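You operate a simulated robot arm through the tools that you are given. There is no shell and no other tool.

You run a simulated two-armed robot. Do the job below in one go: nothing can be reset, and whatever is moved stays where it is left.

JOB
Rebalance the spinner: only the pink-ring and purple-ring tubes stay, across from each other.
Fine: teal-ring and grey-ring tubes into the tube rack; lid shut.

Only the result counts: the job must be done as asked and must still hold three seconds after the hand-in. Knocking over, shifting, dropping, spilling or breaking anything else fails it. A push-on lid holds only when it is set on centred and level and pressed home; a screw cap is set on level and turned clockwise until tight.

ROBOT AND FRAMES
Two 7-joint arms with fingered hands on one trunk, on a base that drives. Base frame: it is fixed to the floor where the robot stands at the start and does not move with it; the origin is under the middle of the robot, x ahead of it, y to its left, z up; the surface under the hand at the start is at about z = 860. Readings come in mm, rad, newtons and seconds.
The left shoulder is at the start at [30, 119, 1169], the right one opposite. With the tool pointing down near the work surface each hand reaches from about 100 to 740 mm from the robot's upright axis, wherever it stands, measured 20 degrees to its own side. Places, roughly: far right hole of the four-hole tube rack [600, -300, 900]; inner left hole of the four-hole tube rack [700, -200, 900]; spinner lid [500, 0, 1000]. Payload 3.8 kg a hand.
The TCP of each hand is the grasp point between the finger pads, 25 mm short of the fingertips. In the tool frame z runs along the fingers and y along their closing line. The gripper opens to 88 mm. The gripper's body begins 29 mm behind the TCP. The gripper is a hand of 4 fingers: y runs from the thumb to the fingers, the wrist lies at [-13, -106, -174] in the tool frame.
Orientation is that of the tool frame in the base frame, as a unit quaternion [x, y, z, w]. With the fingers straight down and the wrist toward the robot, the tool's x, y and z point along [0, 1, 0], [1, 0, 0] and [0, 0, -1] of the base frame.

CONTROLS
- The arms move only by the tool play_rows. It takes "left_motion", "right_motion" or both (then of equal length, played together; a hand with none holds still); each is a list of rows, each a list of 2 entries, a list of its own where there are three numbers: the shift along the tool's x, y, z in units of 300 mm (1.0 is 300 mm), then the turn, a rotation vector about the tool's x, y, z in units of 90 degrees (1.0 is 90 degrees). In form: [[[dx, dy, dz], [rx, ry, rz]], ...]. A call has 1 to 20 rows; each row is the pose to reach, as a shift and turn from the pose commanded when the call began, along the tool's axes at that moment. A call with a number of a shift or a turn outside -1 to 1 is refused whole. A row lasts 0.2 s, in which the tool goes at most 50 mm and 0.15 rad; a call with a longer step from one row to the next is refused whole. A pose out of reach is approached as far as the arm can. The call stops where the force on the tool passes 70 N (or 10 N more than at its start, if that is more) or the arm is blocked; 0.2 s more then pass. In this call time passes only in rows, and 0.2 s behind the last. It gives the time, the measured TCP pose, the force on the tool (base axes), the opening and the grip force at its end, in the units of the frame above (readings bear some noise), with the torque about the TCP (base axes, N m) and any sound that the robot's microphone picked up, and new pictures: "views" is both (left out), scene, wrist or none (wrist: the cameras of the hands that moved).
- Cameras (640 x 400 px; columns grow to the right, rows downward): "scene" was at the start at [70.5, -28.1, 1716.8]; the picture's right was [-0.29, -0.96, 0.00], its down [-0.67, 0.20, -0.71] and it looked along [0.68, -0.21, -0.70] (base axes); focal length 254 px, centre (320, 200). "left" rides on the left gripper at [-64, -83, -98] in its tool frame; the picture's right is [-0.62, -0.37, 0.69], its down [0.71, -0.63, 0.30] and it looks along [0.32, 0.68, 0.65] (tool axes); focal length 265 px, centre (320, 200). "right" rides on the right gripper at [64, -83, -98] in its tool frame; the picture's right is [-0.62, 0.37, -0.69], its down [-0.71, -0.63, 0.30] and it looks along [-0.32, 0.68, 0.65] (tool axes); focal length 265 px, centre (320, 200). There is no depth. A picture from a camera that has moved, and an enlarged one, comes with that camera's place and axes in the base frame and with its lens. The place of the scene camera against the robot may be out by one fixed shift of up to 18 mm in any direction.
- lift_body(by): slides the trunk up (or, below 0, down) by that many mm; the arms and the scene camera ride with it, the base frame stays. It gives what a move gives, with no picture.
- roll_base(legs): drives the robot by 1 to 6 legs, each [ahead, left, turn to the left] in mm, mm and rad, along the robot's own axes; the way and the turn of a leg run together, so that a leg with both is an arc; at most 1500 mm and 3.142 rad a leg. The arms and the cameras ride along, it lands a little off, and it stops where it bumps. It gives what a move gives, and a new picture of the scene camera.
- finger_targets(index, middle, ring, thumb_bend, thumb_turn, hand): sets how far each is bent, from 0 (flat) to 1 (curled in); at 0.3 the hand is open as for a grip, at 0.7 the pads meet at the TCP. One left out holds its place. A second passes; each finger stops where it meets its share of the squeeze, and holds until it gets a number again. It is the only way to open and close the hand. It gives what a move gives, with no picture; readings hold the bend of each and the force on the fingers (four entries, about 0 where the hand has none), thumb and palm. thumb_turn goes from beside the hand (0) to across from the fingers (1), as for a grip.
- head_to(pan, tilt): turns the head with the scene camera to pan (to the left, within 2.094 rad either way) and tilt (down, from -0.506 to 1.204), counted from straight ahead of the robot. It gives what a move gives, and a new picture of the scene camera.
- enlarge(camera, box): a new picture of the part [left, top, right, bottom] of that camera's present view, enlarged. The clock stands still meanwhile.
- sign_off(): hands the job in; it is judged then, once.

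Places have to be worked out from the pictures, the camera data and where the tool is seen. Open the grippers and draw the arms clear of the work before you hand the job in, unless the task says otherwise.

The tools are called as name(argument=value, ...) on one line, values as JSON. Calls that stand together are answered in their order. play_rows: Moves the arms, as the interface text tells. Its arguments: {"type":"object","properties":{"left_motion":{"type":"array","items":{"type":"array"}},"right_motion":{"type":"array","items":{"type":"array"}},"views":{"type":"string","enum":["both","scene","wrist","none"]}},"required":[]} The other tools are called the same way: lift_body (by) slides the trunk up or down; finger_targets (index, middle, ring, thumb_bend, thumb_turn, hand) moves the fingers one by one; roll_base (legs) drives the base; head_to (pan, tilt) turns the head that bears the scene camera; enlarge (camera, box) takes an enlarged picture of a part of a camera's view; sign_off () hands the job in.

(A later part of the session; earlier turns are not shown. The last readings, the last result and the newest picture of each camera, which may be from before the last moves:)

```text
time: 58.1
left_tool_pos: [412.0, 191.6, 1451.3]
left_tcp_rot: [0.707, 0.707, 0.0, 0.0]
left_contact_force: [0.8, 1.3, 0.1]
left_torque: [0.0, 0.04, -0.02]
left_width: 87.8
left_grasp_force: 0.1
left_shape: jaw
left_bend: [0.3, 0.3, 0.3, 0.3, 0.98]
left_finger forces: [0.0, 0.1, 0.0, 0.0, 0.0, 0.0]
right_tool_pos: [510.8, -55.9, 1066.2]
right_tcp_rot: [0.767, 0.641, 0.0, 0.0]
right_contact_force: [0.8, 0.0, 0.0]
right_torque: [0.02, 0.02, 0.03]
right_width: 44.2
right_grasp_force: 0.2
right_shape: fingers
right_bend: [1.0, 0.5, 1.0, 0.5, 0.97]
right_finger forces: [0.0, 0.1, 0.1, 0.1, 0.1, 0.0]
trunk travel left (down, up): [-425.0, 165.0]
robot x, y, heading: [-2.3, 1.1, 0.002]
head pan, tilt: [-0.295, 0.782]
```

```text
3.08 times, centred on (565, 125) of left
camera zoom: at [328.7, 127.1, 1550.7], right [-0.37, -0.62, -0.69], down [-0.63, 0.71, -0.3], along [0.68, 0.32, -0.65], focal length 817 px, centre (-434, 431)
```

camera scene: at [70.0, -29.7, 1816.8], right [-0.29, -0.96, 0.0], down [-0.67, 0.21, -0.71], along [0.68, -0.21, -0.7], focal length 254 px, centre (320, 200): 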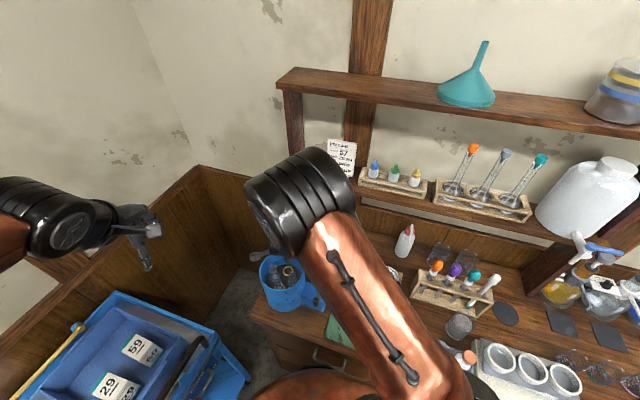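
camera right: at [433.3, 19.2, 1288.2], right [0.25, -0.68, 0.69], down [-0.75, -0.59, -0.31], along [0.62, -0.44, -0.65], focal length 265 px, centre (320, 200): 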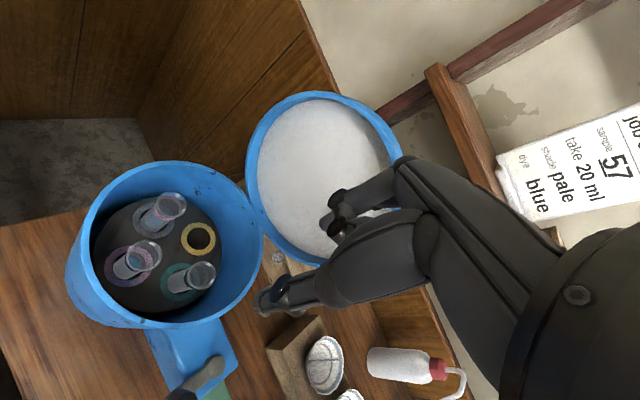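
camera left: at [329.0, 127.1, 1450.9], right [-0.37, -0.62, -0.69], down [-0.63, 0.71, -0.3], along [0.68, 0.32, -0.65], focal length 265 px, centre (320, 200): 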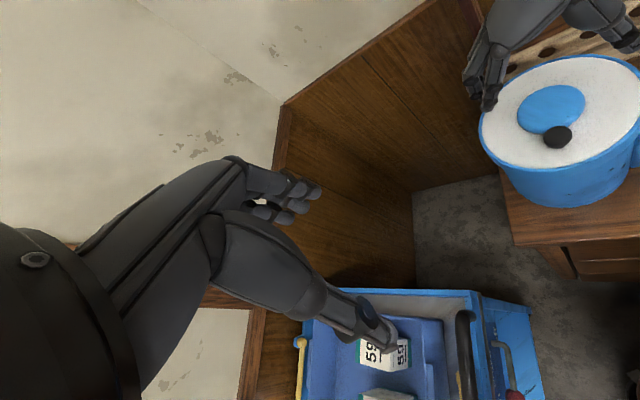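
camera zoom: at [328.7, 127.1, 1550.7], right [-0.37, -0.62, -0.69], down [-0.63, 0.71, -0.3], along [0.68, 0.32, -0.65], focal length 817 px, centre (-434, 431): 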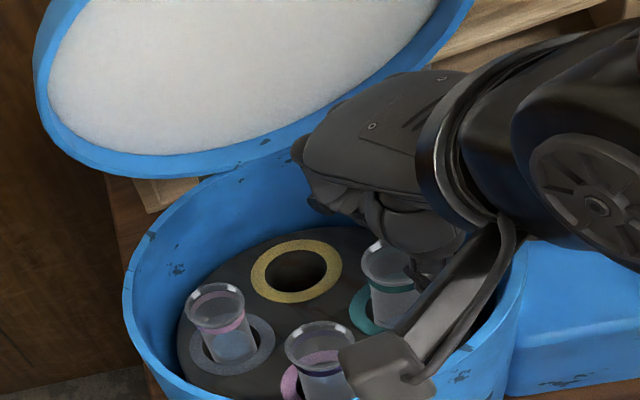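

The lip is centred to within a few mm. I'll nudge it and lower to grip height.

play_rows(right_motion=[[[0.0057, -0.012, 0.0], [0, 0, 0]], [[0.0057, -0.012, 0.06], [0, 0, 0]], [[0.0057, -0.012, 0.12], [0, 0, 0]], [[0.0057, -0.012, 0.153], [0, 0, 0]]], views="none")

enlarge(camera="right", box=[180, 150, 420, 370])

enlarge(camera="left", box=[490, 60, 640, 190])

```text
time: 59.1
left_tool_pos: [411.8, 191.8, 1452.5]
left_tcp_rot: [0.707, 0.707, -0.001, 0.0]
left_contact_force: [0.0, -0.9, 0.3]
left_torque: [0.04, 0.02, -0.01]
left_width: 87.7
left_grasp_force: 0.0
left_shape: jaw
left_bend: [0.3, 0.3, 0.3, 0.3, 0.98]
left_finger forces: [0.1, 0.0, 0.0, 0.0, 0.0, 0.0]
right_tool_pos: [506.5, -53.9, 1019.7]
right_tcp_rot: [0.767, 0.642, 0.001, 0.002]
right_contact_force: [0.0, 0.7, 0.5]
right_torque: [0.02, -0.02, -0.02]
right_width: 44.7
right_grasp_force: 0.1
right_shape: fingers
right_bend: [1.0, 0.5, 1.0, 0.5, 0.97]
right_finger forces: [0.0, 0.0, 0.1, 0.0, 0.0, 0.0]
trunk travel left (down, up): [-425.0, 165.0]
robot x, y, heading: [-1.4, 2.7, 0.002]
head pan, tilt: [-0.295, 0.782]
```

```text
1.82 times, centred on (300, 260) of right
camera zoom: at [435.9, 23.3, 1119.1], right [0.25, -0.68, 0.69], down [-0.75, -0.59, -0.31], along [0.62, -0.44, -0.65], focal length 483 px, centre (356, 91)
```

zoom: 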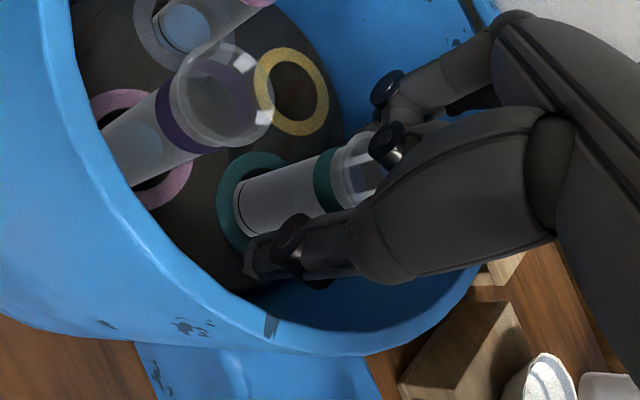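

```text
3.08 times, centred on (565, 125) of left
camera zoom: at [327.8, 127.2, 1550.9], right [-0.37, -0.62, -0.69], down [-0.63, 0.71, -0.3], along [0.68, 0.32, -0.65], focal length 817 px, centre (-434, 431)
```

zoom: 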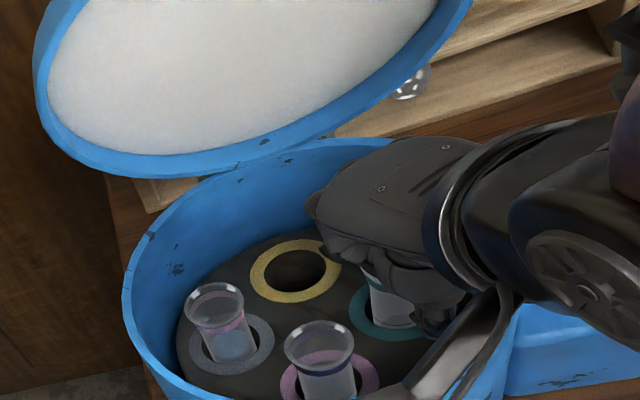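

The tube neck is between the pads without contact. Closing gently, then firming the grip.

finger_targets(hand="right", middle=0.7, thumb_bend=0.7)

finger_targets(hand="right", middle=0.74, thumb_bend=0.74)

enlarge(camera="right", box=[180, 150, 420, 370])

```text
time: 60.1
left_tool_pos: [412.3, 192.1, 1450.8]
left_tcp_rot: [0.707, 0.707, -0.001, 0.0]
left_contact_force: [0.2, -0.5, -0.5]
left_torque: [0.01, 0.0, -0.02]
left_width: 87.5
left_grasp_force: 0.1
left_shape: jaw
left_bend: [0.3, 0.3, 0.3, 0.3, 0.98]
left_finger forces: [0.0, 0.0, 0.1, 0.0, 0.0, 0.1]
right_tool_pos: [506.4, -55.9, 1020.5]
right_tcp_rot: [0.767, 0.642, 0.001, 0.0]
right_contact_force: [0.5, -0.9, 0.0]
right_torque: [0.01, -0.03, -0.01]
right_width: 38.3
right_grasp_force: 3.5
right_shape: fingers
right_bend: [1.0, 0.65, 1.0, 0.65, 0.96]
right_finger forces: [0.0, 4.1, 0.1, 0.0, 3.3, 0.0]
trunk travel left (down, up): [-425.0, 165.0]
robot x, y, heading: [-1.1, -2.3, -0.0]
head pan, tilt: [-0.295, 0.782]
```

```text
time: 61.1
left_tool_pos: [411.8, 191.2, 1451.9]
left_tcp_rot: [0.707, 0.707, 0.001, 0.001]
left_contact_force: [0.5, 0.7, 1.2]
left_torque: [0.0, 0.0, 0.02]
left_width: 87.4
left_grasp_force: 0.1
left_shape: jaw
left_bend: [0.3, 0.3, 0.3, 0.3, 0.98]
left_finger forces: [0.1, 0.1, 0.1, 0.0, 0.1, 0.0]
right_tool_pos: [507.3, -54.7, 1020.2]
right_tcp_rot: [0.767, 0.642, 0.001, 0.001]
right_contact_force: [-0.3, -0.1, 0.7]
right_torque: [0.0, -0.02, 0.01]
right_width: 38.0
right_grasp_force: 8.2
right_shape: fingers
right_bend: [1.0, 0.65, 1.0, 0.68, 0.95]
right_finger forces: [0.0, 8.4, 0.0, 0.0, 7.5, 0.0]
trunk travel left (down, up): [-425.0, 165.0]
robot x, y, heading: [1.5, 0.2, 0.004]
head pan, tilt: [-0.295, 0.782]
```

```text
1.82 times, centred on (300, 260) of right
camera zoom: at [435.9, 23.2, 1119.1], right [0.25, -0.67, 0.69], down [-0.75, -0.59, -0.31], along [0.62, -0.44, -0.65], focal length 483 px, centre (356, 91)
```

zoom: 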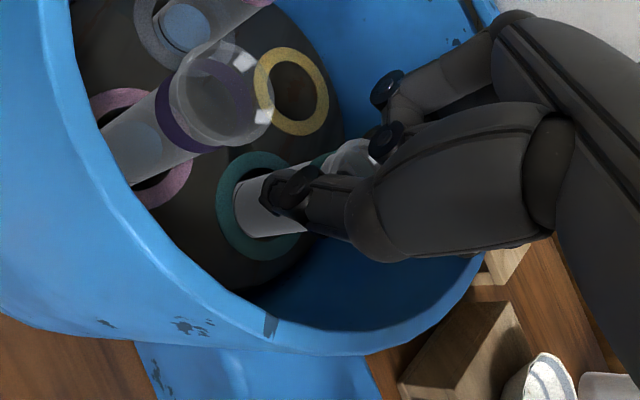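

Gripped evenly at about 8 N. Lifting straight up out of the rotor.

play_rows(right_motion=[[[0, 0, -0.05], [0, 0, 0]], [[0, 0, -0.13], [0, 0, 0]], [[0, 0, -0.23], [0, 0, 0]], [[0, 0, -0.34], [0, 0, 0]], [[0, 0, -0.45], [0, 0, 0]], [[0, 0, -0.57], [0, 0, 0]]], views="both")

enlarge(camera="right", box=[60, 140, 380, 360])

enlarge(camera="left", box=[480, 0, 640, 190])

```text
time: 62.5
left_tool_pos: [410.5, 192.3, 1452.3]
left_tcp_rot: [0.707, 0.708, -0.001, 0.0]
left_contact_force: [0.2, 0.8, 0.3]
left_torque: [0.03, -0.04, -0.01]
left_width: 87.7
left_grasp_force: 0.0
left_shape: jaw
left_bend: [0.3, 0.3, 0.3, 0.3, 0.98]
left_finger forces: [0.0, 0.0, 0.0, 0.1, 0.0, 0.0]
right_tool_pos: [505.9, -54.9, 1191.5]
right_tcp_rot: [0.768, 0.641, 0.0, 0.001]
right_contact_force: [-0.6, 0.4, -0.4]
right_torque: [0.0, 0.02, -0.02]
right_width: 37.7
right_grasp_force: 8.6
right_shape: fingers
right_bend: [1.0, 0.65, 1.0, 0.68, 0.94]
right_finger forces: [0.0, 8.4, 0.0, 0.0, 7.6, 0.0]
trunk travel left (down, up): [-425.0, 165.0]
robot x, y, heading: [1.8, 0.5, -0.0]
head pan, tilt: [-0.295, 0.782]
camera scene: at [68.1, -27.5, 1816.9], right [-0.29, -0.96, 0.0], down [-0.67, 0.2, -0.71], along [0.68, -0.21, -0.7], focal length 254 px, centre (320, 200)
camera right: at [433.9, 23.6, 1289.4], right [0.25, -0.67, 0.69], down [-0.75, -0.59, -0.3], along [0.62, -0.44, -0.65], focal length 265 px, centre (320, 200)
```

scene: 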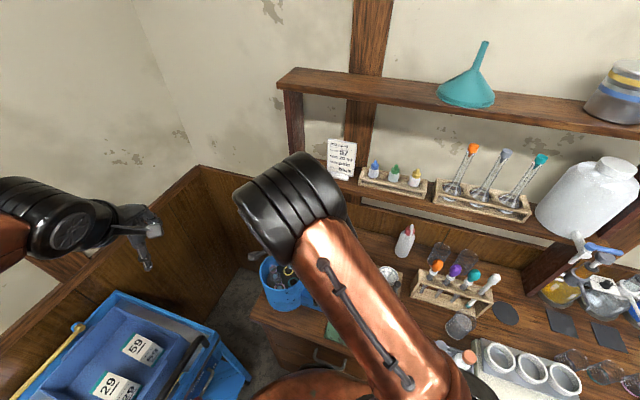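
right: 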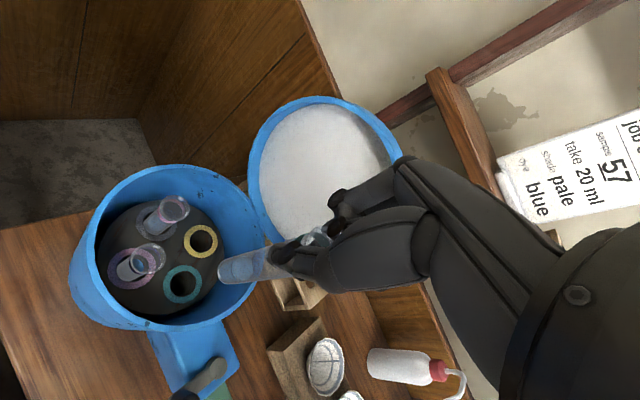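

```text
1.82 times, centred on (220, 250) of right
camera zoom: at [433.9, 23.6, 1289.4], right [0.25, -0.67, 0.69], down [-0.75, -0.59, -0.3], along [0.62, -0.44, -0.65], focal length 483 px, centre (502, 109)
```

zoom: 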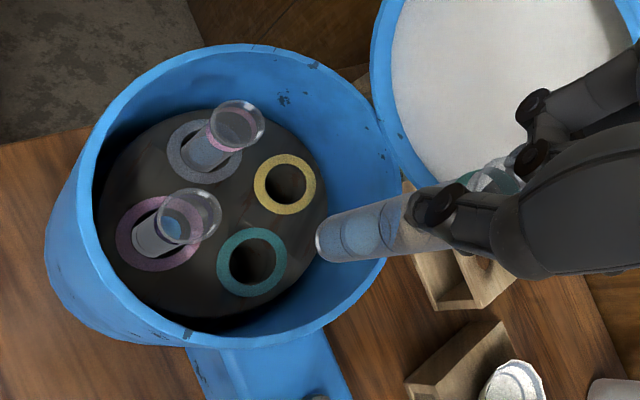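

```text
2.11 times, centred on (560, 95) of left
camera zoom: at [326.7, 127.4, 1551.1], right [-0.37, -0.62, -0.69], down [-0.63, 0.71, -0.3], along [0.68, 0.32, -0.65], focal length 559 px, centre (-185, 421)
```

zoom: 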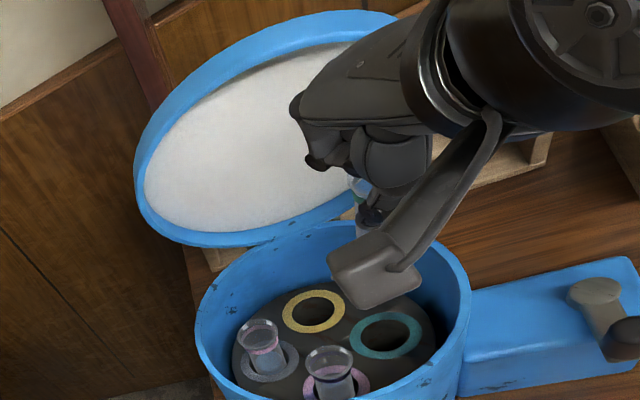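

The teal tube is out. I'll carry it around the lid's right side to above hole 4 at about [603, -251], turning to +5° yaw and tipping the hand to stand the tube upright.

play_rows(right_motion=[[[-0.11, -0.043, 0], [0, 0, 0]], [[-0.22, -0.086, 0], [0.01, -0.0013, -0.025]], [[-0.334, -0.129, 0], [0.02, -0.0026, -0.05]], [[-0.4, -0.02, 0.02], [0.03, -0.0039, -0.075]], [[-0.465, 0.085, 0.045], [0.04, -0.0052, -0.1]], [[-0.527, 0.185, 0.067], [0.05, -0.0065, -0.125]], [[-0.545, 0.27, 0.16], [0.06, -0.0078, -0.15]], [[-0.565, 0.36, 0.26], [0.0663, -0.0087, -0.1664]], [[-0.579, 0.438, 0.33], [0.0663, -0.0087, -0.1664]], [[-0.579, 0.438, 0.33], [0.0663, -0.0087, -0.1664]]], views="both")

enlarge(camera="right", box=[160, 190, 340, 340])

enlarge(camera="scene", box=[300, 190, 380, 270])

```text
time: 64.7
left_tool_pos: [411.6, 192.5, 1452.2]
left_tcp_rot: [0.707, 0.707, 0.0, 0.0]
left_contact_force: [0.8, 0.2, -0.6]
left_torque: [0.0, 0.0, 0.0]
left_width: 87.7
left_grasp_force: 0.1
left_shape: jaw
left_bend: [0.3, 0.3, 0.3, 0.3, 0.98]
left_finger forces: [0.1, 0.0, 0.0, 0.1, 0.0, 0.0]
right_tool_pos: [605.5, -247.4, 1092.9]
right_tcp_rot: [0.676, 0.735, -0.038, -0.034]
right_contact_force: [-0.5, -0.3, -0.1]
right_torque: [0.0, 0.02, 0.0]
right_width: 37.7
right_grasp_force: 8.0
right_shape: fingers
right_bend: [1.0, 0.65, 1.0, 0.68, 0.94]
right_finger forces: [0.0, 8.3, 0.0, 0.0, 7.7, 0.1]
trunk travel left (down, up): [-425.0, 165.0]
robot x, y, heading: [0.3, 1.6, 0.002]
head pan, tilt: [-0.295, 0.782]
camera scene: at [69.1, -27.6, 1816.8], right [-0.29, -0.96, 0.0], down [-0.67, 0.2, -0.71], along [0.68, -0.21, -0.7], focal length 254 px, centre (320, 200)
camera right: at [526.5, -189.1, 1200.4], right [0.49, -0.58, 0.65], down [-0.6, -0.77, -0.24], along [0.64, -0.27, -0.72], focal length 265 px, centre (320, 200)
```

scene: 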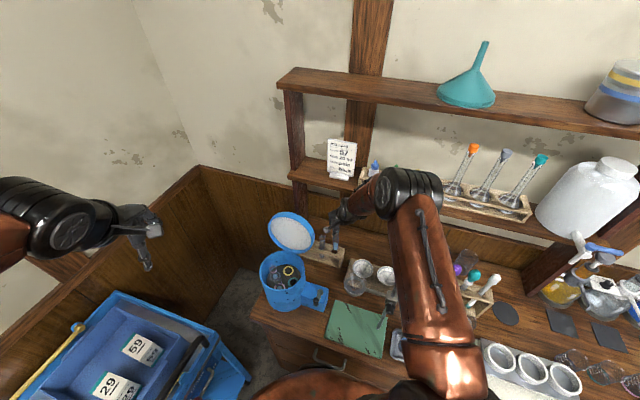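
right: 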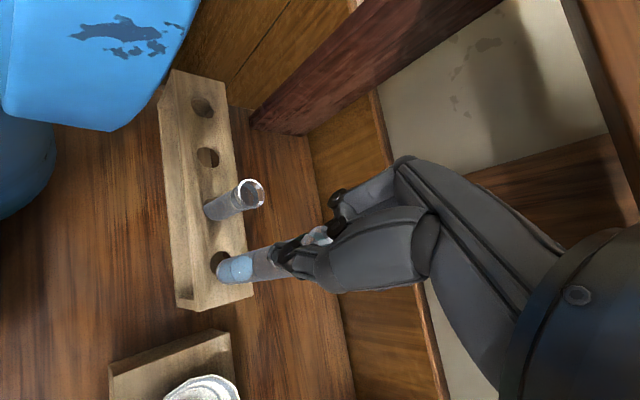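

```text
2.67 times, centred on (250, 265) of right
camera zoom: at [526.5, -189.1, 1200.4], right [0.49, -0.58, 0.65], down [-0.6, -0.77, -0.24], along [0.64, -0.27, -0.72], focal length 708 px, centre (507, 27)
```

zoom: 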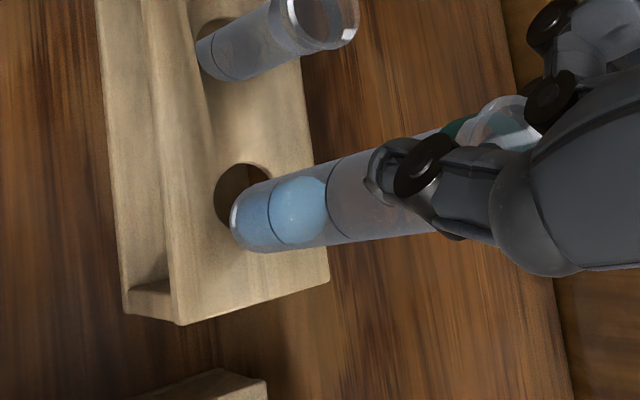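

```text
5.00 times, centred on (340, 230) of scene
camera zoom: at [69.1, -27.6, 1816.8], right [-0.29, -0.96, 0.0], down [-0.67, 0.2, -0.71], along [0.68, -0.21, -0.7], focal length 1272 px, centre (220, 50)
```

zoom: 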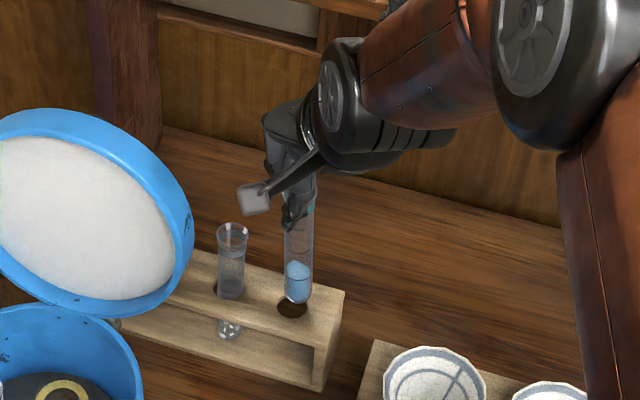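

The tube is over hole 4, nearly vertical, but both views put its end about 9 mm short in x. I'll shift it and lower 20 mm, then recheck.

play_rows(right_motion=[[[0, 0.0158, -0.0016], [0, 0, 0]], [[0, 0.0316, -0.0032], [0, 0, 0]], [[0, 0.035, 0.03], [0, 0, 0]], [[0, 0.0384, 0.063], [0, 0, 0]]], views="none")

enlarge(camera="right", box=[170, 210, 290, 310])

enlarge(camera="scene", box=[322, 228, 362, 262])

```text
time: 65.7
left_tool_pos: [413.0, 191.0, 1451.4]
left_tcp_rot: [0.707, 0.707, 0.001, -0.001]
left_contact_force: [-0.2, 0.3, -0.6]
left_torque: [0.02, -0.01, -0.03]
left_width: 87.5
left_grasp_force: 0.1
left_shape: jaw
left_bend: [0.3, 0.3, 0.3, 0.3, 0.98]
left_finger forces: [0.1, 0.0, 0.1, 0.0, 0.1, 0.0]
right_tool_pos: [615.0, -247.9, 1073.1]
right_tcp_rot: [0.677, 0.734, -0.038, -0.034]
right_contact_force: [0.6, 0.6, -1.0]
right_torque: [-0.01, -0.02, -0.01]
right_width: 37.7
right_grasp_force: 7.6
right_shape: fingers
right_bend: [1.0, 0.65, 1.0, 0.68, 0.94]
right_finger forces: [0.0, 8.3, 0.0, 0.0, 7.7, 0.1]
trunk travel left (down, up): [-425.0, 165.0]
robot x, y, heading: [2.1, 0.1, 0.001]
head pan, tilt: [-0.295, 0.782]
```

```text
4.00 times, centred on (230, 260) of right
camera zoom: at [536.6, -190.2, 1179.7], right [0.49, -0.58, 0.65], down [-0.6, -0.77, -0.24], along [0.64, -0.27, -0.72], focal length 1062 px, centre (680, -40)
```

zoom: 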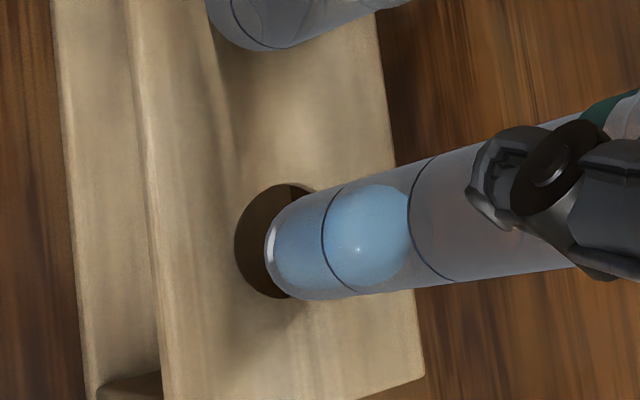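

```text
11.76 times, centred on (342, 245) of scene
camera zoom: at [69.7, -28.3, 1816.8], right [-0.29, -0.96, 0.0], down [-0.67, 0.2, -0.71], along [0.68, -0.21, -0.7], focal length 2993 px, centre (61, -329)
```

zoom: 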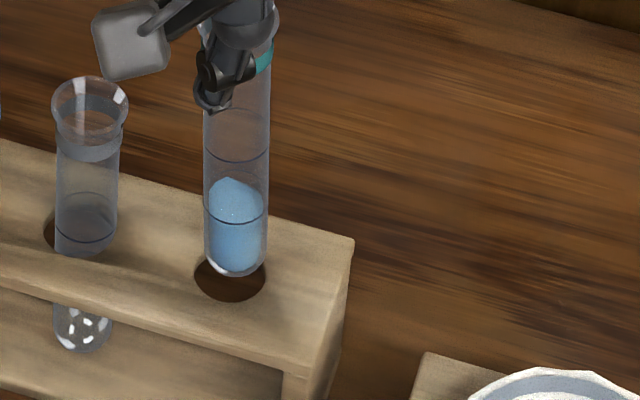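

Nearly aligned; the end needs about 2 mm to the left. I'll shift it and lower into the hole in small steps.

play_rows(right_motion=[[[0.0066, 0.0006, 0], [0, 0, 0]], [[0.0066, 0.004, 0.0331], [0, 0, 0]], [[0.0066, 0.0074, 0.0663], [0, 0, 0]], [[0.0066, 0.0091, 0.083], [0, 0, 0]]], views="none")

enlarge(camera="right", box=[170, 210, 290, 310])

enlarge(camera="scene", box=[322, 228, 362, 262])

```text
time: 66.7
left_tool_pos: [411.9, 190.4, 1452.5]
left_tcp_rot: [0.707, 0.707, 0.0, 0.0]
left_contact_force: [-0.2, -0.1, -0.8]
left_torque: [0.0, 0.0, -0.01]
left_width: 87.6
left_grasp_force: 0.2
left_shape: jaw
left_bend: [0.3, 0.3, 0.3, 0.3, 0.98]
left_finger forces: [0.1, 0.0, 0.0, 0.0, 0.0, 0.0]
right_tool_pos: [614.1, -246.7, 1047.9]
right_tcp_rot: [0.676, 0.735, -0.039, -0.034]
right_contact_force: [1.6, 0.3, -0.9]
right_torque: [-0.07, -0.07, 0.05]
right_width: 37.7
right_grasp_force: 9.0
right_shape: fingers
right_bend: [1.0, 0.65, 1.0, 0.68, 0.94]
right_finger forces: [0.0, 9.6, 0.0, 0.1, 8.2, 0.0]
trunk travel left (down, up): [-425.0, 165.0]
robot x, y, heading: [-0.9, 0.9, -0.003]
head pan, tilt: [-0.295, 0.782]
```

```text
4.00 times, centred on (230, 260) of right
camera zoom: at [535.8, -188.4, 1155.1], right [0.49, -0.58, 0.65], down [-0.6, -0.77, -0.24], along [0.64, -0.27, -0.72], focal length 1062 px, centre (680, -40)
```

zoom: 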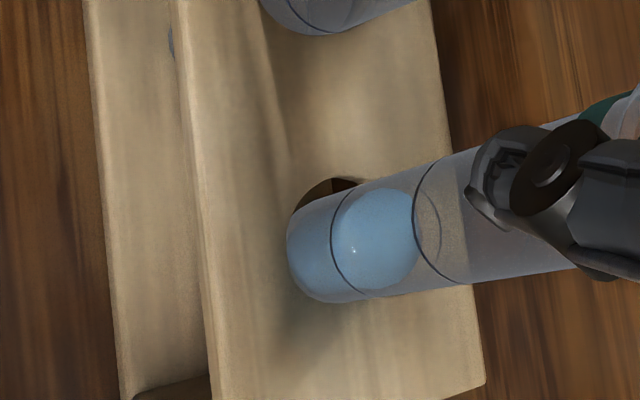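

```text
11.76 times, centred on (342, 245) of scene
camera zoom: at [69.6, -28.1, 1816.8], right [-0.29, -0.96, 0.0], down [-0.67, 0.2, -0.71], along [0.68, -0.21, -0.7], focal length 2993 px, centre (61, -329)
```

zoom: 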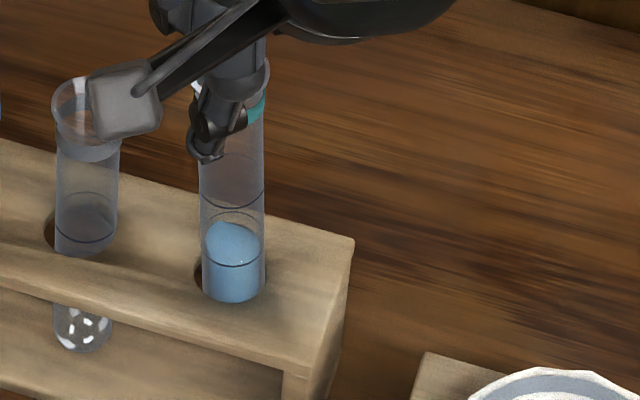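

The tip is entering but touching the near-right edge. I'll ease it 2 mm away and continue down.

play_rows(right_motion=[[[0.0035, 0.0066, 0], [0, 0, 0]], [[0.0035, 0.0083, 0.0165], [0, 0, 0]], [[0.0035, 0.01, 0.0331], [0, 0, 0]]], views="none")

enlarge(camera="right", box=[170, 210, 290, 310])

enlarge(camera="scene", box=[322, 228, 362, 262])

```text
time: 67.5
left_tool_pos: [412.6, 191.8, 1451.5]
left_tcp_rot: [0.707, 0.707, -0.001, 0.0]
left_contact_force: [-0.4, -0.4, -0.4]
left_torque: [-0.03, -0.03, 0.02]
left_width: 87.9
left_grasp_force: 0.0
left_shape: jaw
left_bend: [0.3, 0.3, 0.3, 0.3, 0.98]
left_finger forces: [0.0, 0.0, 0.0, 0.0, 0.0, 0.0]
right_tool_pos: [616.1, -245.3, 1038.0]
right_tcp_rot: [0.676, 0.735, -0.037, -0.035]
right_contact_force: [0.3, -0.7, -0.2]
right_torque: [-0.05, -0.04, -0.01]
right_width: 37.9
right_grasp_force: 8.3
right_shape: fingers
right_bend: [1.0, 0.65, 1.0, 0.68, 0.94]
right_finger forces: [0.0, 8.8, 0.0, 0.0, 7.9, 0.0]
trunk travel left (down, up): [-425.0, 165.0]
robot x, y, heading: [-3.3, -3.3, 0.005]
head pan, tilt: [-0.295, 0.782]
```

```text
4.00 times, centred on (230, 260) of right
camera zoom: at [537.3, -187.9, 1144.6], right [0.49, -0.58, 0.65], down [-0.6, -0.77, -0.24], along [0.64, -0.27, -0.72], focal length 1062 px, centre (680, -40)
```

zoom: 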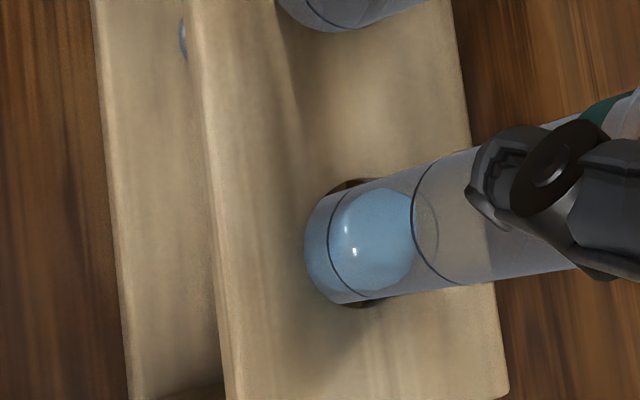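

```text
11.76 times, centred on (342, 245) of scene
camera zoom: at [69.6, -28.2, 1816.8], right [-0.29, -0.96, 0.0], down [-0.67, 0.2, -0.71], along [0.68, -0.21, -0.7], focal length 2993 px, centre (61, -329)
```

zoom: 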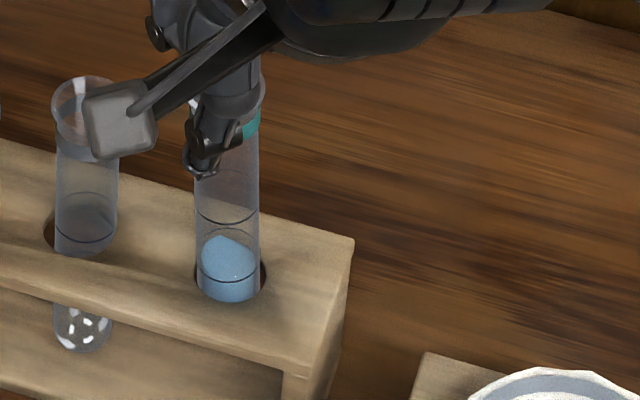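

Centred and in. Continuing down another 22 mm.

play_rows(right_motion=[[[-0.001, 0.0017, 0.0165], [0, 0, 0]], [[-0.001, 0.0034, 0.0331], [0, 0, 0]], [[-0.001, 0.0051, 0.05], [0, 0, 0]], [[-0.001, 0.0075, 0.073], [0, 0, 0]]], views="none")

enlarge(camera="right", box=[160, 120, 400, 310])

enlarge(camera="scene", box=[312, 218, 362, 262])

```text
time: 68.5
left_tool_pos: [413.3, 191.0, 1451.7]
left_tcp_rot: [0.707, 0.707, 0.0, 0.001]
left_contact_force: [0.1, -0.2, -0.6]
left_torque: [0.03, 0.0, -0.01]
left_width: 87.7
left_grasp_force: 0.0
left_shape: jaw
left_bend: [0.3, 0.3, 0.3, 0.3, 0.98]
left_finger forces: [0.0, 0.0, 0.1, 0.0, 0.1, 0.0]
right_tool_pos: [614.8, -245.1, 1015.8]
right_tcp_rot: [0.676, 0.736, -0.039, -0.033]
right_contact_force: [0.1, -1.1, -0.1]
right_torque: [-0.01, -0.04, 0.03]
right_width: 37.8
right_grasp_force: 8.2
right_shape: fingers
right_bend: [1.0, 0.65, 1.0, 0.68, 0.94]
right_finger forces: [0.0, 8.9, 0.0, 0.0, 7.8, 0.1]
trunk travel left (down, up): [-425.0, 165.0]
robot x, y, heading: [-3.1, 0.8, -0.003]
head pan, tilt: [-0.295, 0.782]
```

```text
2.11 times, centred on (280, 215) of right
camera zoom: at [537.2, -187.7, 1122.4], right [0.49, -0.58, 0.65], down [-0.6, -0.77, -0.24], along [0.64, -0.27, -0.72], focal length 559 px, centre (404, 168)
```

zoom: 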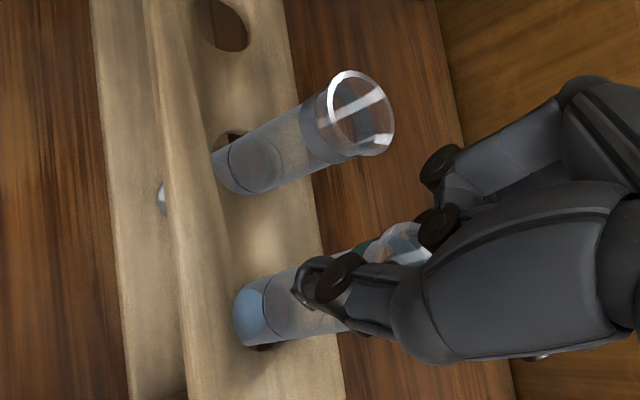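

```text
9.09 times, centred on (337, 240) of scene
camera zoom: at [69.8, -28.3, 1816.8], right [-0.29, -0.96, 0.0], down [-0.67, 0.2, -0.71], along [0.68, -0.21, -0.7], focal length 2313 px, centre (166, -164)
```

zoom: 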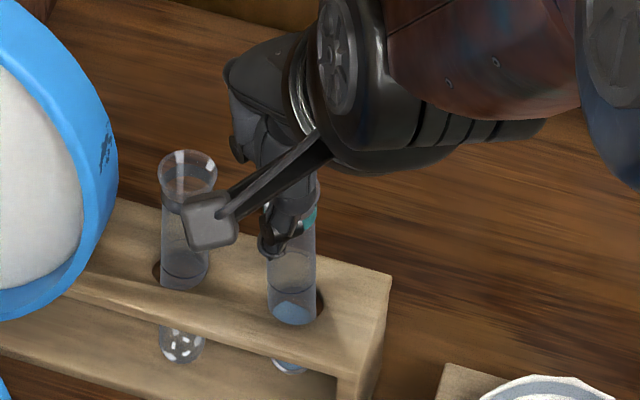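

Plenty of room beside the grey tube. Lowering the last stretch until it seats.

play_rows(right_motion=[[[0.0, 0.0017, 0.0165], [0, 0, 0]], [[0.0, 0.0034, 0.0331], [0, 0, 0]], [[0.0, 0.005, 0.048], [0, 0, 0]]], views="none")

enlarge(camera="scene", box=[312, 218, 362, 262])

```text
time: 69.3
left_tool_pos: [411.9, 190.3, 1451.4]
left_tcp_rot: [0.707, 0.707, 0.001, 0.0]
left_contact_force: [1.2, 0.0, -0.3]
left_torque: [0.03, 0.03, 0.01]
left_width: 87.8
left_grasp_force: 0.1
left_shape: jaw
left_bend: [0.3, 0.3, 0.3, 0.3, 0.98]
left_finger forces: [0.0, 0.1, 0.0, 0.1, 0.0, 0.0]
right_tool_pos: [616.3, -245.9, 1001.4]
right_tcp_rot: [0.676, 0.735, -0.039, -0.033]
right_contact_force: [0.4, -0.1, -0.7]
right_torque: [-0.02, 0.0, -0.01]
right_width: 37.8
right_grasp_force: 8.1
right_shape: fingers
right_bend: [1.0, 0.65, 1.0, 0.68, 0.94]
right_finger forces: [0.1, 8.3, 0.0, 0.0, 7.7, 0.1]
trunk travel left (down, up): [-425.0, 165.0]
robot x, y, heading: [-4.4, 2.8, -0.002]
head pan, tilt: [-0.295, 0.782]
```

```text
9.09 times, centred on (337, 240) of scene
camera zoom: at [69.5, -28.2, 1816.8], right [-0.29, -0.96, 0.0], down [-0.67, 0.2, -0.71], along [0.68, -0.21, -0.7], focal length 2313 px, centre (166, -164)
```

zoom: 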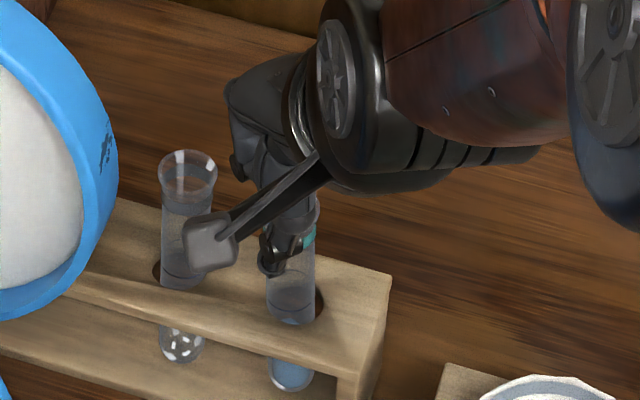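

play_rows(right_motion=[[[0.0, 0.0007, 0.008], [0, 0, 0]], [[0.0, 0.0015, 0.015], [0, 0, 0]], [[0.0, 0.0022, 0.022], [0, 0, 0]]], views="none")

```text
time: 70.1
left_tool_pos: [410.7, 191.4, 1451.9]
left_tcp_rot: [0.707, 0.707, -0.001, 0.0]
left_contact_force: [0.4, 0.2, -0.3]
left_torque: [0.03, -0.02, -0.02]
left_width: 87.4
left_grasp_force: 0.1
left_shape: jaw
left_bend: [0.3, 0.3, 0.3, 0.3, 0.98]
left_finger forces: [0.0, 0.0, 0.1, 0.0, 0.0, 0.0]
right_tool_pos: [617.1, -246.0, 995.3]
right_tcp_rot: [0.677, 0.734, -0.039, -0.034]
right_contact_force: [-0.2, -1.1, 3.4]
right_torque: [-0.04, 0.02, 0.0]
right_width: 37.8
right_grasp_force: 8.7
right_shape: fingers
right_bend: [1.0, 0.72, 1.0, 0.68, 0.94]
right_finger forces: [0.0, 9.3, 0.1, 0.1, 8.2, 0.0]
trunk travel left (down, up): [-425.0, 165.0]
robot x, y, heading: [-2.0, -1.5, 0.006]
head pan, tilt: [-0.295, 0.782]
```

The upward force of 3.4 N means it has seated. I'll release and check.

finger_targets(hand="right", middle=0.47, thumb_bend=0.47)

enlarge(camera="scene", box=[312, 218, 362, 262])

enlarge(camera="right", box=[160, 120, 400, 330])

```text
time: 71.1
left_tool_pos: [411.7, 191.6, 1452.0]
left_tcp_rot: [0.707, 0.707, 0.0, 0.0]
left_contact_force: [0.0, 0.7, -0.2]
left_torque: [0.02, 0.0, -0.02]
left_width: 87.7
left_grasp_force: 0.1
left_shape: jaw
left_bend: [0.3, 0.3, 0.3, 0.3, 0.98]
left_finger forces: [0.0, 0.0, 0.0, 0.1, 0.2, 0.0]
right_tool_pos: [616.1, -245.3, 994.8]
right_tcp_rot: [0.677, 0.734, -0.039, -0.034]
right_contact_force: [-0.1, -0.2, 0.0]
right_torque: [0.01, 0.0, 0.03]
right_width: 45.2
right_grasp_force: 0.0
right_shape: fingers
right_bend: [1.0, 0.47, 1.0, 0.47, 0.97]
right_finger forces: [0.0, 0.0, 0.0, 0.0, 0.0, 0.0]
trunk travel left (down, up): [-425.0, 165.0]
robot x, y, heading: [3.0, -2.0, 0.001]
head pan, tilt: [-0.295, 0.782]
```

```text
9.09 times, centred on (337, 240) of scene
camera zoom: at [69.4, -28.1, 1816.8], right [-0.29, -0.96, 0.0], down [-0.67, 0.2, -0.71], along [0.68, -0.21, -0.7], focal length 2313 px, centre (166, -164)
```

zoom: 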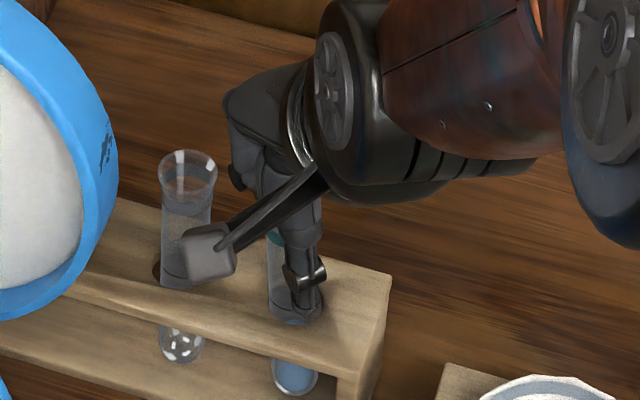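

```text
1.90 times, centred on (280, 225) of right
camera zoom: at [537.8, -187.7, 1101.5], right [0.49, -0.58, 0.65], down [-0.6, -0.77, -0.24], along [0.64, -0.27, -0.72], focal length 506 px, centre (396, 152)
```

zoom: 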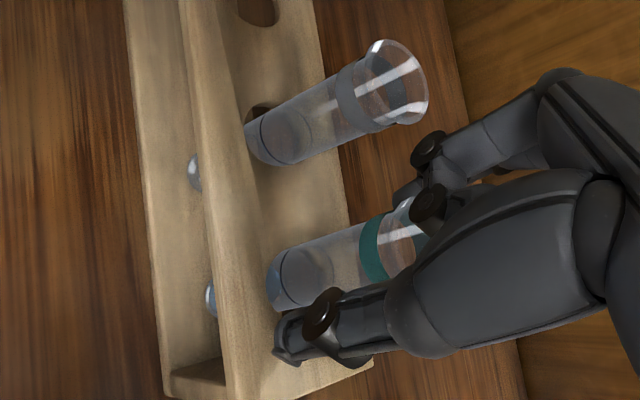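

Both teal and grey tubes stand in the rack. Now I'll raise the hand and go around to above the purple tube at about [496, -8], yawed about 65° so the fingers stay clear of the pink one.

play_rows(right_motion=[[[0, -0.011, -0.108], [0, 0, 0]], [[0, -0.022, -0.215], [0, 0, 0]], [[0.016, -0.145, -0.27], [-0.003, -0.0017, -0.0333]], [[0.032, -0.268, -0.325], [-0.0091, -0.0052, -0.0999]], [[0.048, -0.391, -0.379], [-0.0151, -0.0087, -0.1665]], [[0.175, -0.455, -0.45], [-0.0223, -0.0129, -0.2465]], [[0.302, -0.519, -0.522], [-0.0302, -0.0175, -0.333]], [[0.429, -0.583, -0.594], [-0.0374, -0.0216, -0.413]], [[0.56, -0.52, -0.6], [-0.0447, -0.0258, -0.4929]], [[0.69, -0.458, -0.607], [-0.0525, -0.0304, -0.5795]], [[0.822, -0.396, -0.614], [-0.0604, -0.0349, -0.6661]], [[0.822, -0.396, -0.614], [-0.0604, -0.0349, -0.6661]]], views="both")

enlarge(camera="scene", box=[250, 200, 370, 310])

enlarge(camera="right", box=[100, 180, 340, 380])

```text
time: 73.7
left_tool_pos: [411.6, 191.0, 1452.9]
left_tcp_rot: [0.707, 0.707, 0.0, -0.001]
left_contact_force: [0.9, -0.2, -0.8]
left_torque: [0.02, -0.01, 0.0]
left_width: 87.8
left_grasp_force: 0.1
left_shape: jaw
left_bend: [0.3, 0.3, 0.3, 0.3, 0.98]
left_finger forces: [0.0, 0.0, 0.0, 0.0, 0.0, 0.0]
right_tool_pos: [494.9, -7.9, 1190.6]
right_tcp_rot: [0.218, 0.976, 0.0, 0.002]
right_contact_force: [0.4, 0.5, 0.4]
right_torque: [-0.01, 0.02, 0.01]
right_width: 45.3
right_grasp_force: 0.2
right_shape: fingers
right_bend: [1.0, 0.47, 1.0, 0.47, 0.97]
right_finger forces: [0.0, 0.0, 0.0, 0.0, 0.0, 0.1]
trunk travel left (down, up): [-425.0, 165.0]
robot x, y, heading: [-2.2, 1.2, -0.007]
head pan, tilt: [-0.295, 0.782]
camera scene: at [69.2, -28.4, 1816.8], right [-0.29, -0.96, 0.0], down [-0.67, 0.2, -0.71], along [0.68, -0.21, -0.7], focal length 254 px, centre (320, 200)
camera right: at [400.7, -55.0, 1289.7], right [0.72, 0.07, 0.69], down [0.38, -0.87, -0.3], along [0.59, 0.48, -0.65], focal length 265 px, centre (320, 200)
```

scene: 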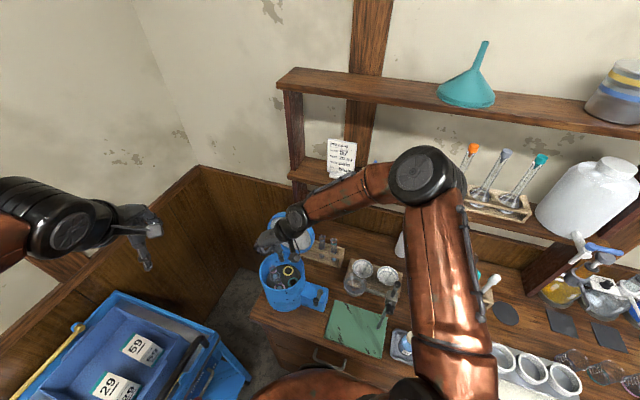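
right: 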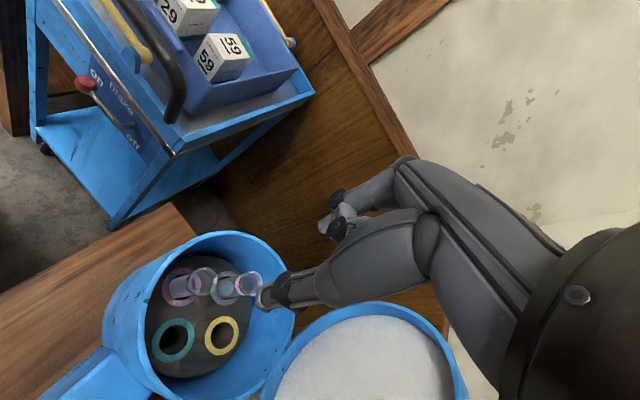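

```text
3.64 times, centred on (310, 255) of scene
camera zoom: at [69.2, -28.4, 1816.8], right [-0.29, -0.96, 0.0], down [-0.67, 0.2, -0.71], along [0.68, -0.21, -0.7], focal length 925 px, centre (356, 0)
```

zoom: 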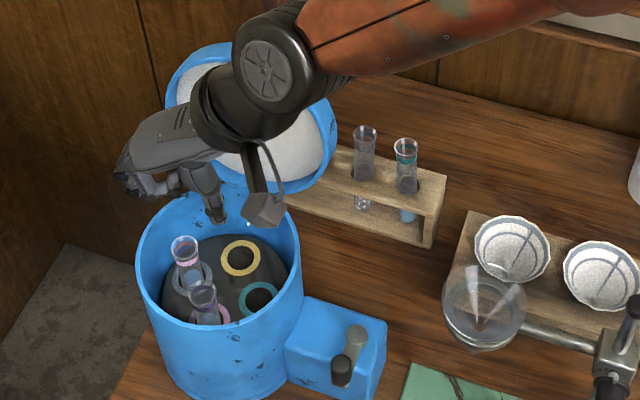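

```text
2.00 times, centred on (220, 280) of right
camera zoom: at [400.7, -55.0, 1289.7], right [0.72, 0.07, 0.69], down [0.38, -0.87, -0.3], along [0.59, 0.48, -0.65], focal length 531 px, centre (520, 40)
```

zoom: 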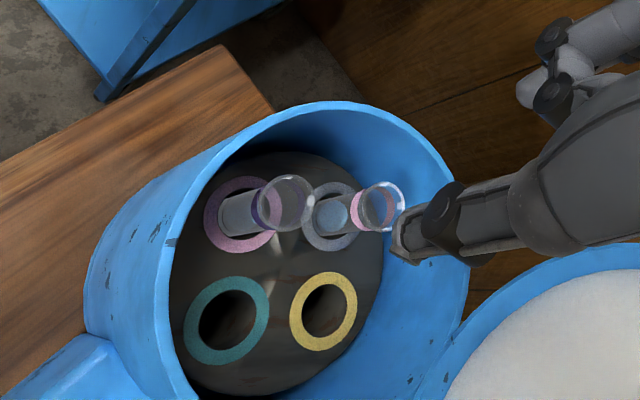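

Both tubes stand well in the rack, and the purple lip is within about 3 mm of the grasp line. I'll pre-close to half and lower to just above it.

finger_targets(hand="right", middle=0.5, thumb_bend=0.5)

play_rows(right_motion=[[[-0.007, 0.001, 0.06], [0, 0, 0]], [[-0.007, 0.001, 0.18], [0, 0, 0]], [[-0.007, 0.001, 0.3], [0, 0, 0]], [[-0.007, 0.001, 0.42], [0, 0, 0]]], views="none")

enlarge(camera="right", box=[160, 150, 420, 380])

enlarge(camera="left", box=[490, 60, 640, 200])

```text
time: 74.7
left_tool_pos: [411.8, 192.3, 1451.3]
left_tcp_rot: [0.707, 0.707, 0.0, 0.0]
left_contact_force: [0.5, 0.1, -0.1]
left_torque: [-0.01, -0.02, 0.0]
left_width: 87.5
left_grasp_force: 0.0
left_shape: jaw
left_bend: [0.3, 0.3, 0.3, 0.3, 0.98]
left_finger forces: [0.0, 0.0, 0.0, 0.1, 0.0, 0.1]
right_tool_pos: [495.8, -6.9, 1191.3]
right_tcp_rot: [0.218, 0.976, 0.0, 0.001]
right_contact_force: [1.2, 0.3, 0.3]
right_torque: [-0.02, -0.03, 0.0]
right_width: 44.4
right_grasp_force: 0.1
right_shape: fingers
right_bend: [1.0, 0.5, 1.0, 0.5, 0.97]
right_finger forces: [0.1, 0.1, 0.0, 0.0, 0.0, 0.1]
trunk travel left (down, up): [-425.0, 165.0]
robot x, y, heading: [-4.3, -2.9, 0.0]
head pan, tilt: [-0.295, 0.782]
```

```text
time: 75.7
left_tool_pos: [413.0, 192.1, 1450.8]
left_tcp_rot: [0.708, 0.707, -0.001, 0.001]
left_contact_force: [-0.1, -0.5, -0.2]
left_torque: [-0.02, 0.03, 0.01]
left_width: 87.4
left_grasp_force: 0.2
left_shape: jaw
left_bend: [0.3, 0.3, 0.3, 0.3, 0.98]
left_finger forces: [0.0, 0.1, 0.0, 0.0, 0.0, 0.1]
right_tool_pos: [500.9, -8.6, 1064.8]
right_tcp_rot: [0.218, 0.976, -0.001, 0.002]
right_contact_force: [-0.6, 0.2, 0.3]
right_torque: [0.02, 0.01, 0.03]
right_width: 44.3
right_grasp_force: 0.2
right_shape: fingers
right_bend: [1.0, 0.5, 1.0, 0.5, 0.97]
right_finger forces: [0.0, 0.0, 0.0, 0.0, 0.1, 0.1]
trunk travel left (down, up): [-425.0, 165.0]
robot x, y, heading: [2.1, -0.3, 0.001]
head pan, tilt: [-0.295, 0.782]
```

```text
1.74 times, centred on (290, 265) of right
camera zoom: at [405.0, -56.7, 1163.9], right [0.72, 0.07, 0.69], down [0.38, -0.87, -0.3], along [0.59, 0.48, -0.65], focal length 462 px, centre (372, 87)
```

zoom: 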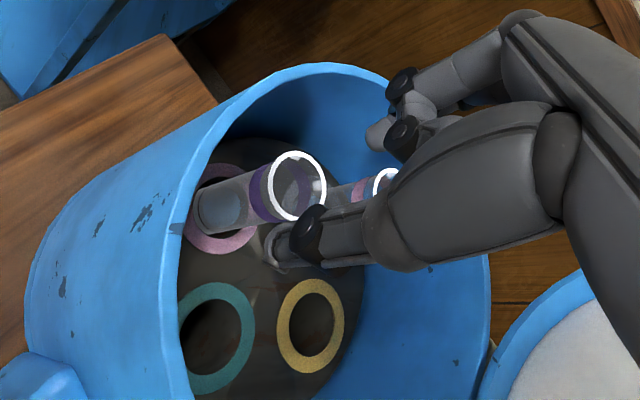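

```text
2.86 times, centred on (565, 130) of left
camera zoom: at [328.5, 126.9, 1550.7], right [-0.37, -0.62, -0.69], down [-0.63, 0.71, -0.3], along [0.68, 0.32, -0.65], focal length 758 px, centre (-380, 400)
```

zoom: 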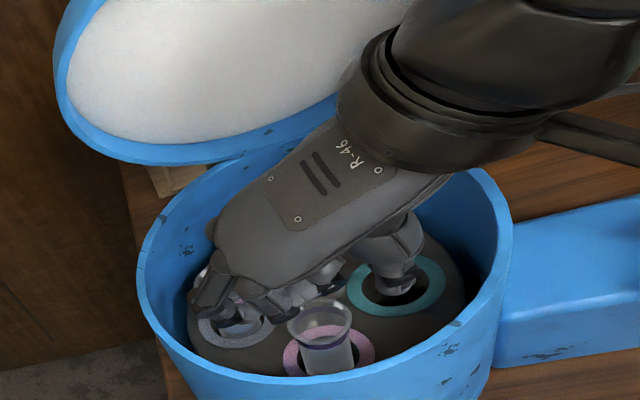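

The lip is well placed. For extra clearance from the pink tube I'll yaw 9° more, nudge, and lower to grip height.

play_rows(right_motion=[[[0.006, -0.002, 0.0], [0, 0, -0.05]], [[0.0107, -0.0037, 0.0], [0, 0, -0.1]], [[0.0107, -0.0037, 0.06], [0, 0, -0.1]], [[0.0107, -0.0037, 0.11], [0, 0, -0.1]], [[0.0107, -0.0037, 0.142], [0, 0, -0.1]]], views="none")

enlarge(camera="right", box=[180, 150, 420, 370])

enlarge(camera="left", box=[500, 90, 610, 190])

```text
time: 76.9
left_tool_pos: [412.5, 191.7, 1452.7]
left_tcp_rot: [0.707, 0.707, -0.001, 0.0]
left_contact_force: [-0.3, 0.2, 0.2]
left_torque: [-0.02, 0.0, -0.01]
left_width: 87.6
left_grasp_force: 0.1
left_shape: jaw
left_bend: [0.3, 0.3, 0.3, 0.3, 0.98]
left_finger forces: [0.0, 0.0, 0.0, 0.0, 0.0, 0.1]
right_tool_pos: [495.6, -8.6, 1021.9]
right_tcp_rot: [0.141, 0.99, 0.001, 0.0]
right_contact_force: [-0.1, -0.6, 0.3]
right_torque: [-0.02, 0.01, 0.02]
right_width: 44.2
right_grasp_force: 0.1
right_shape: fingers
right_bend: [1.0, 0.5, 1.0, 0.5, 0.97]
right_finger forces: [0.0, 0.0, 0.0, 0.1, 0.1, 0.0]
trunk travel left (down, up): [-425.0, 165.0]
robot x, y, heading: [-1.8, 2.2, -0.001]
head pan, tilt: [-0.295, 0.782]
```

```text
1.82 times, centred on (300, 260) of right
camera zoom: at [409.6, -70.6, 1120.3], right [0.7, 0.18, 0.69], down [0.51, -0.8, -0.3], along [0.5, 0.57, -0.65], focal length 483 px, centre (356, 91)
```

zoom: 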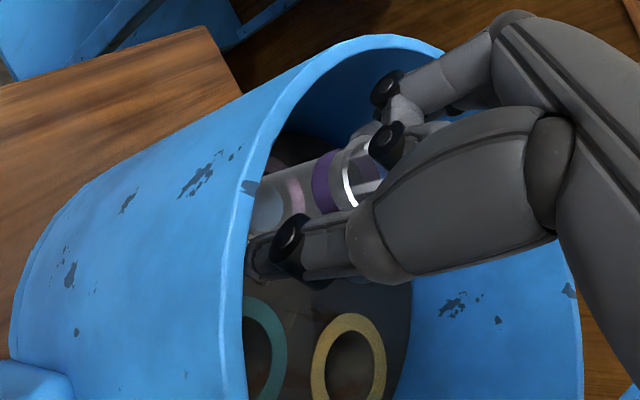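

```text
4.00 times, centred on (555, 140) of left
camera zoom: at [327.9, 127.0, 1550.9], right [-0.37, -0.62, -0.69], down [-0.63, 0.71, -0.3], along [0.68, 0.32, -0.65], focal length 1062 px, centre (-620, 440)
```

zoom: 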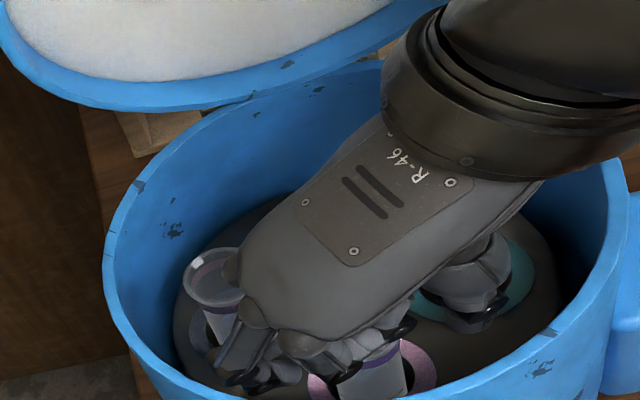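

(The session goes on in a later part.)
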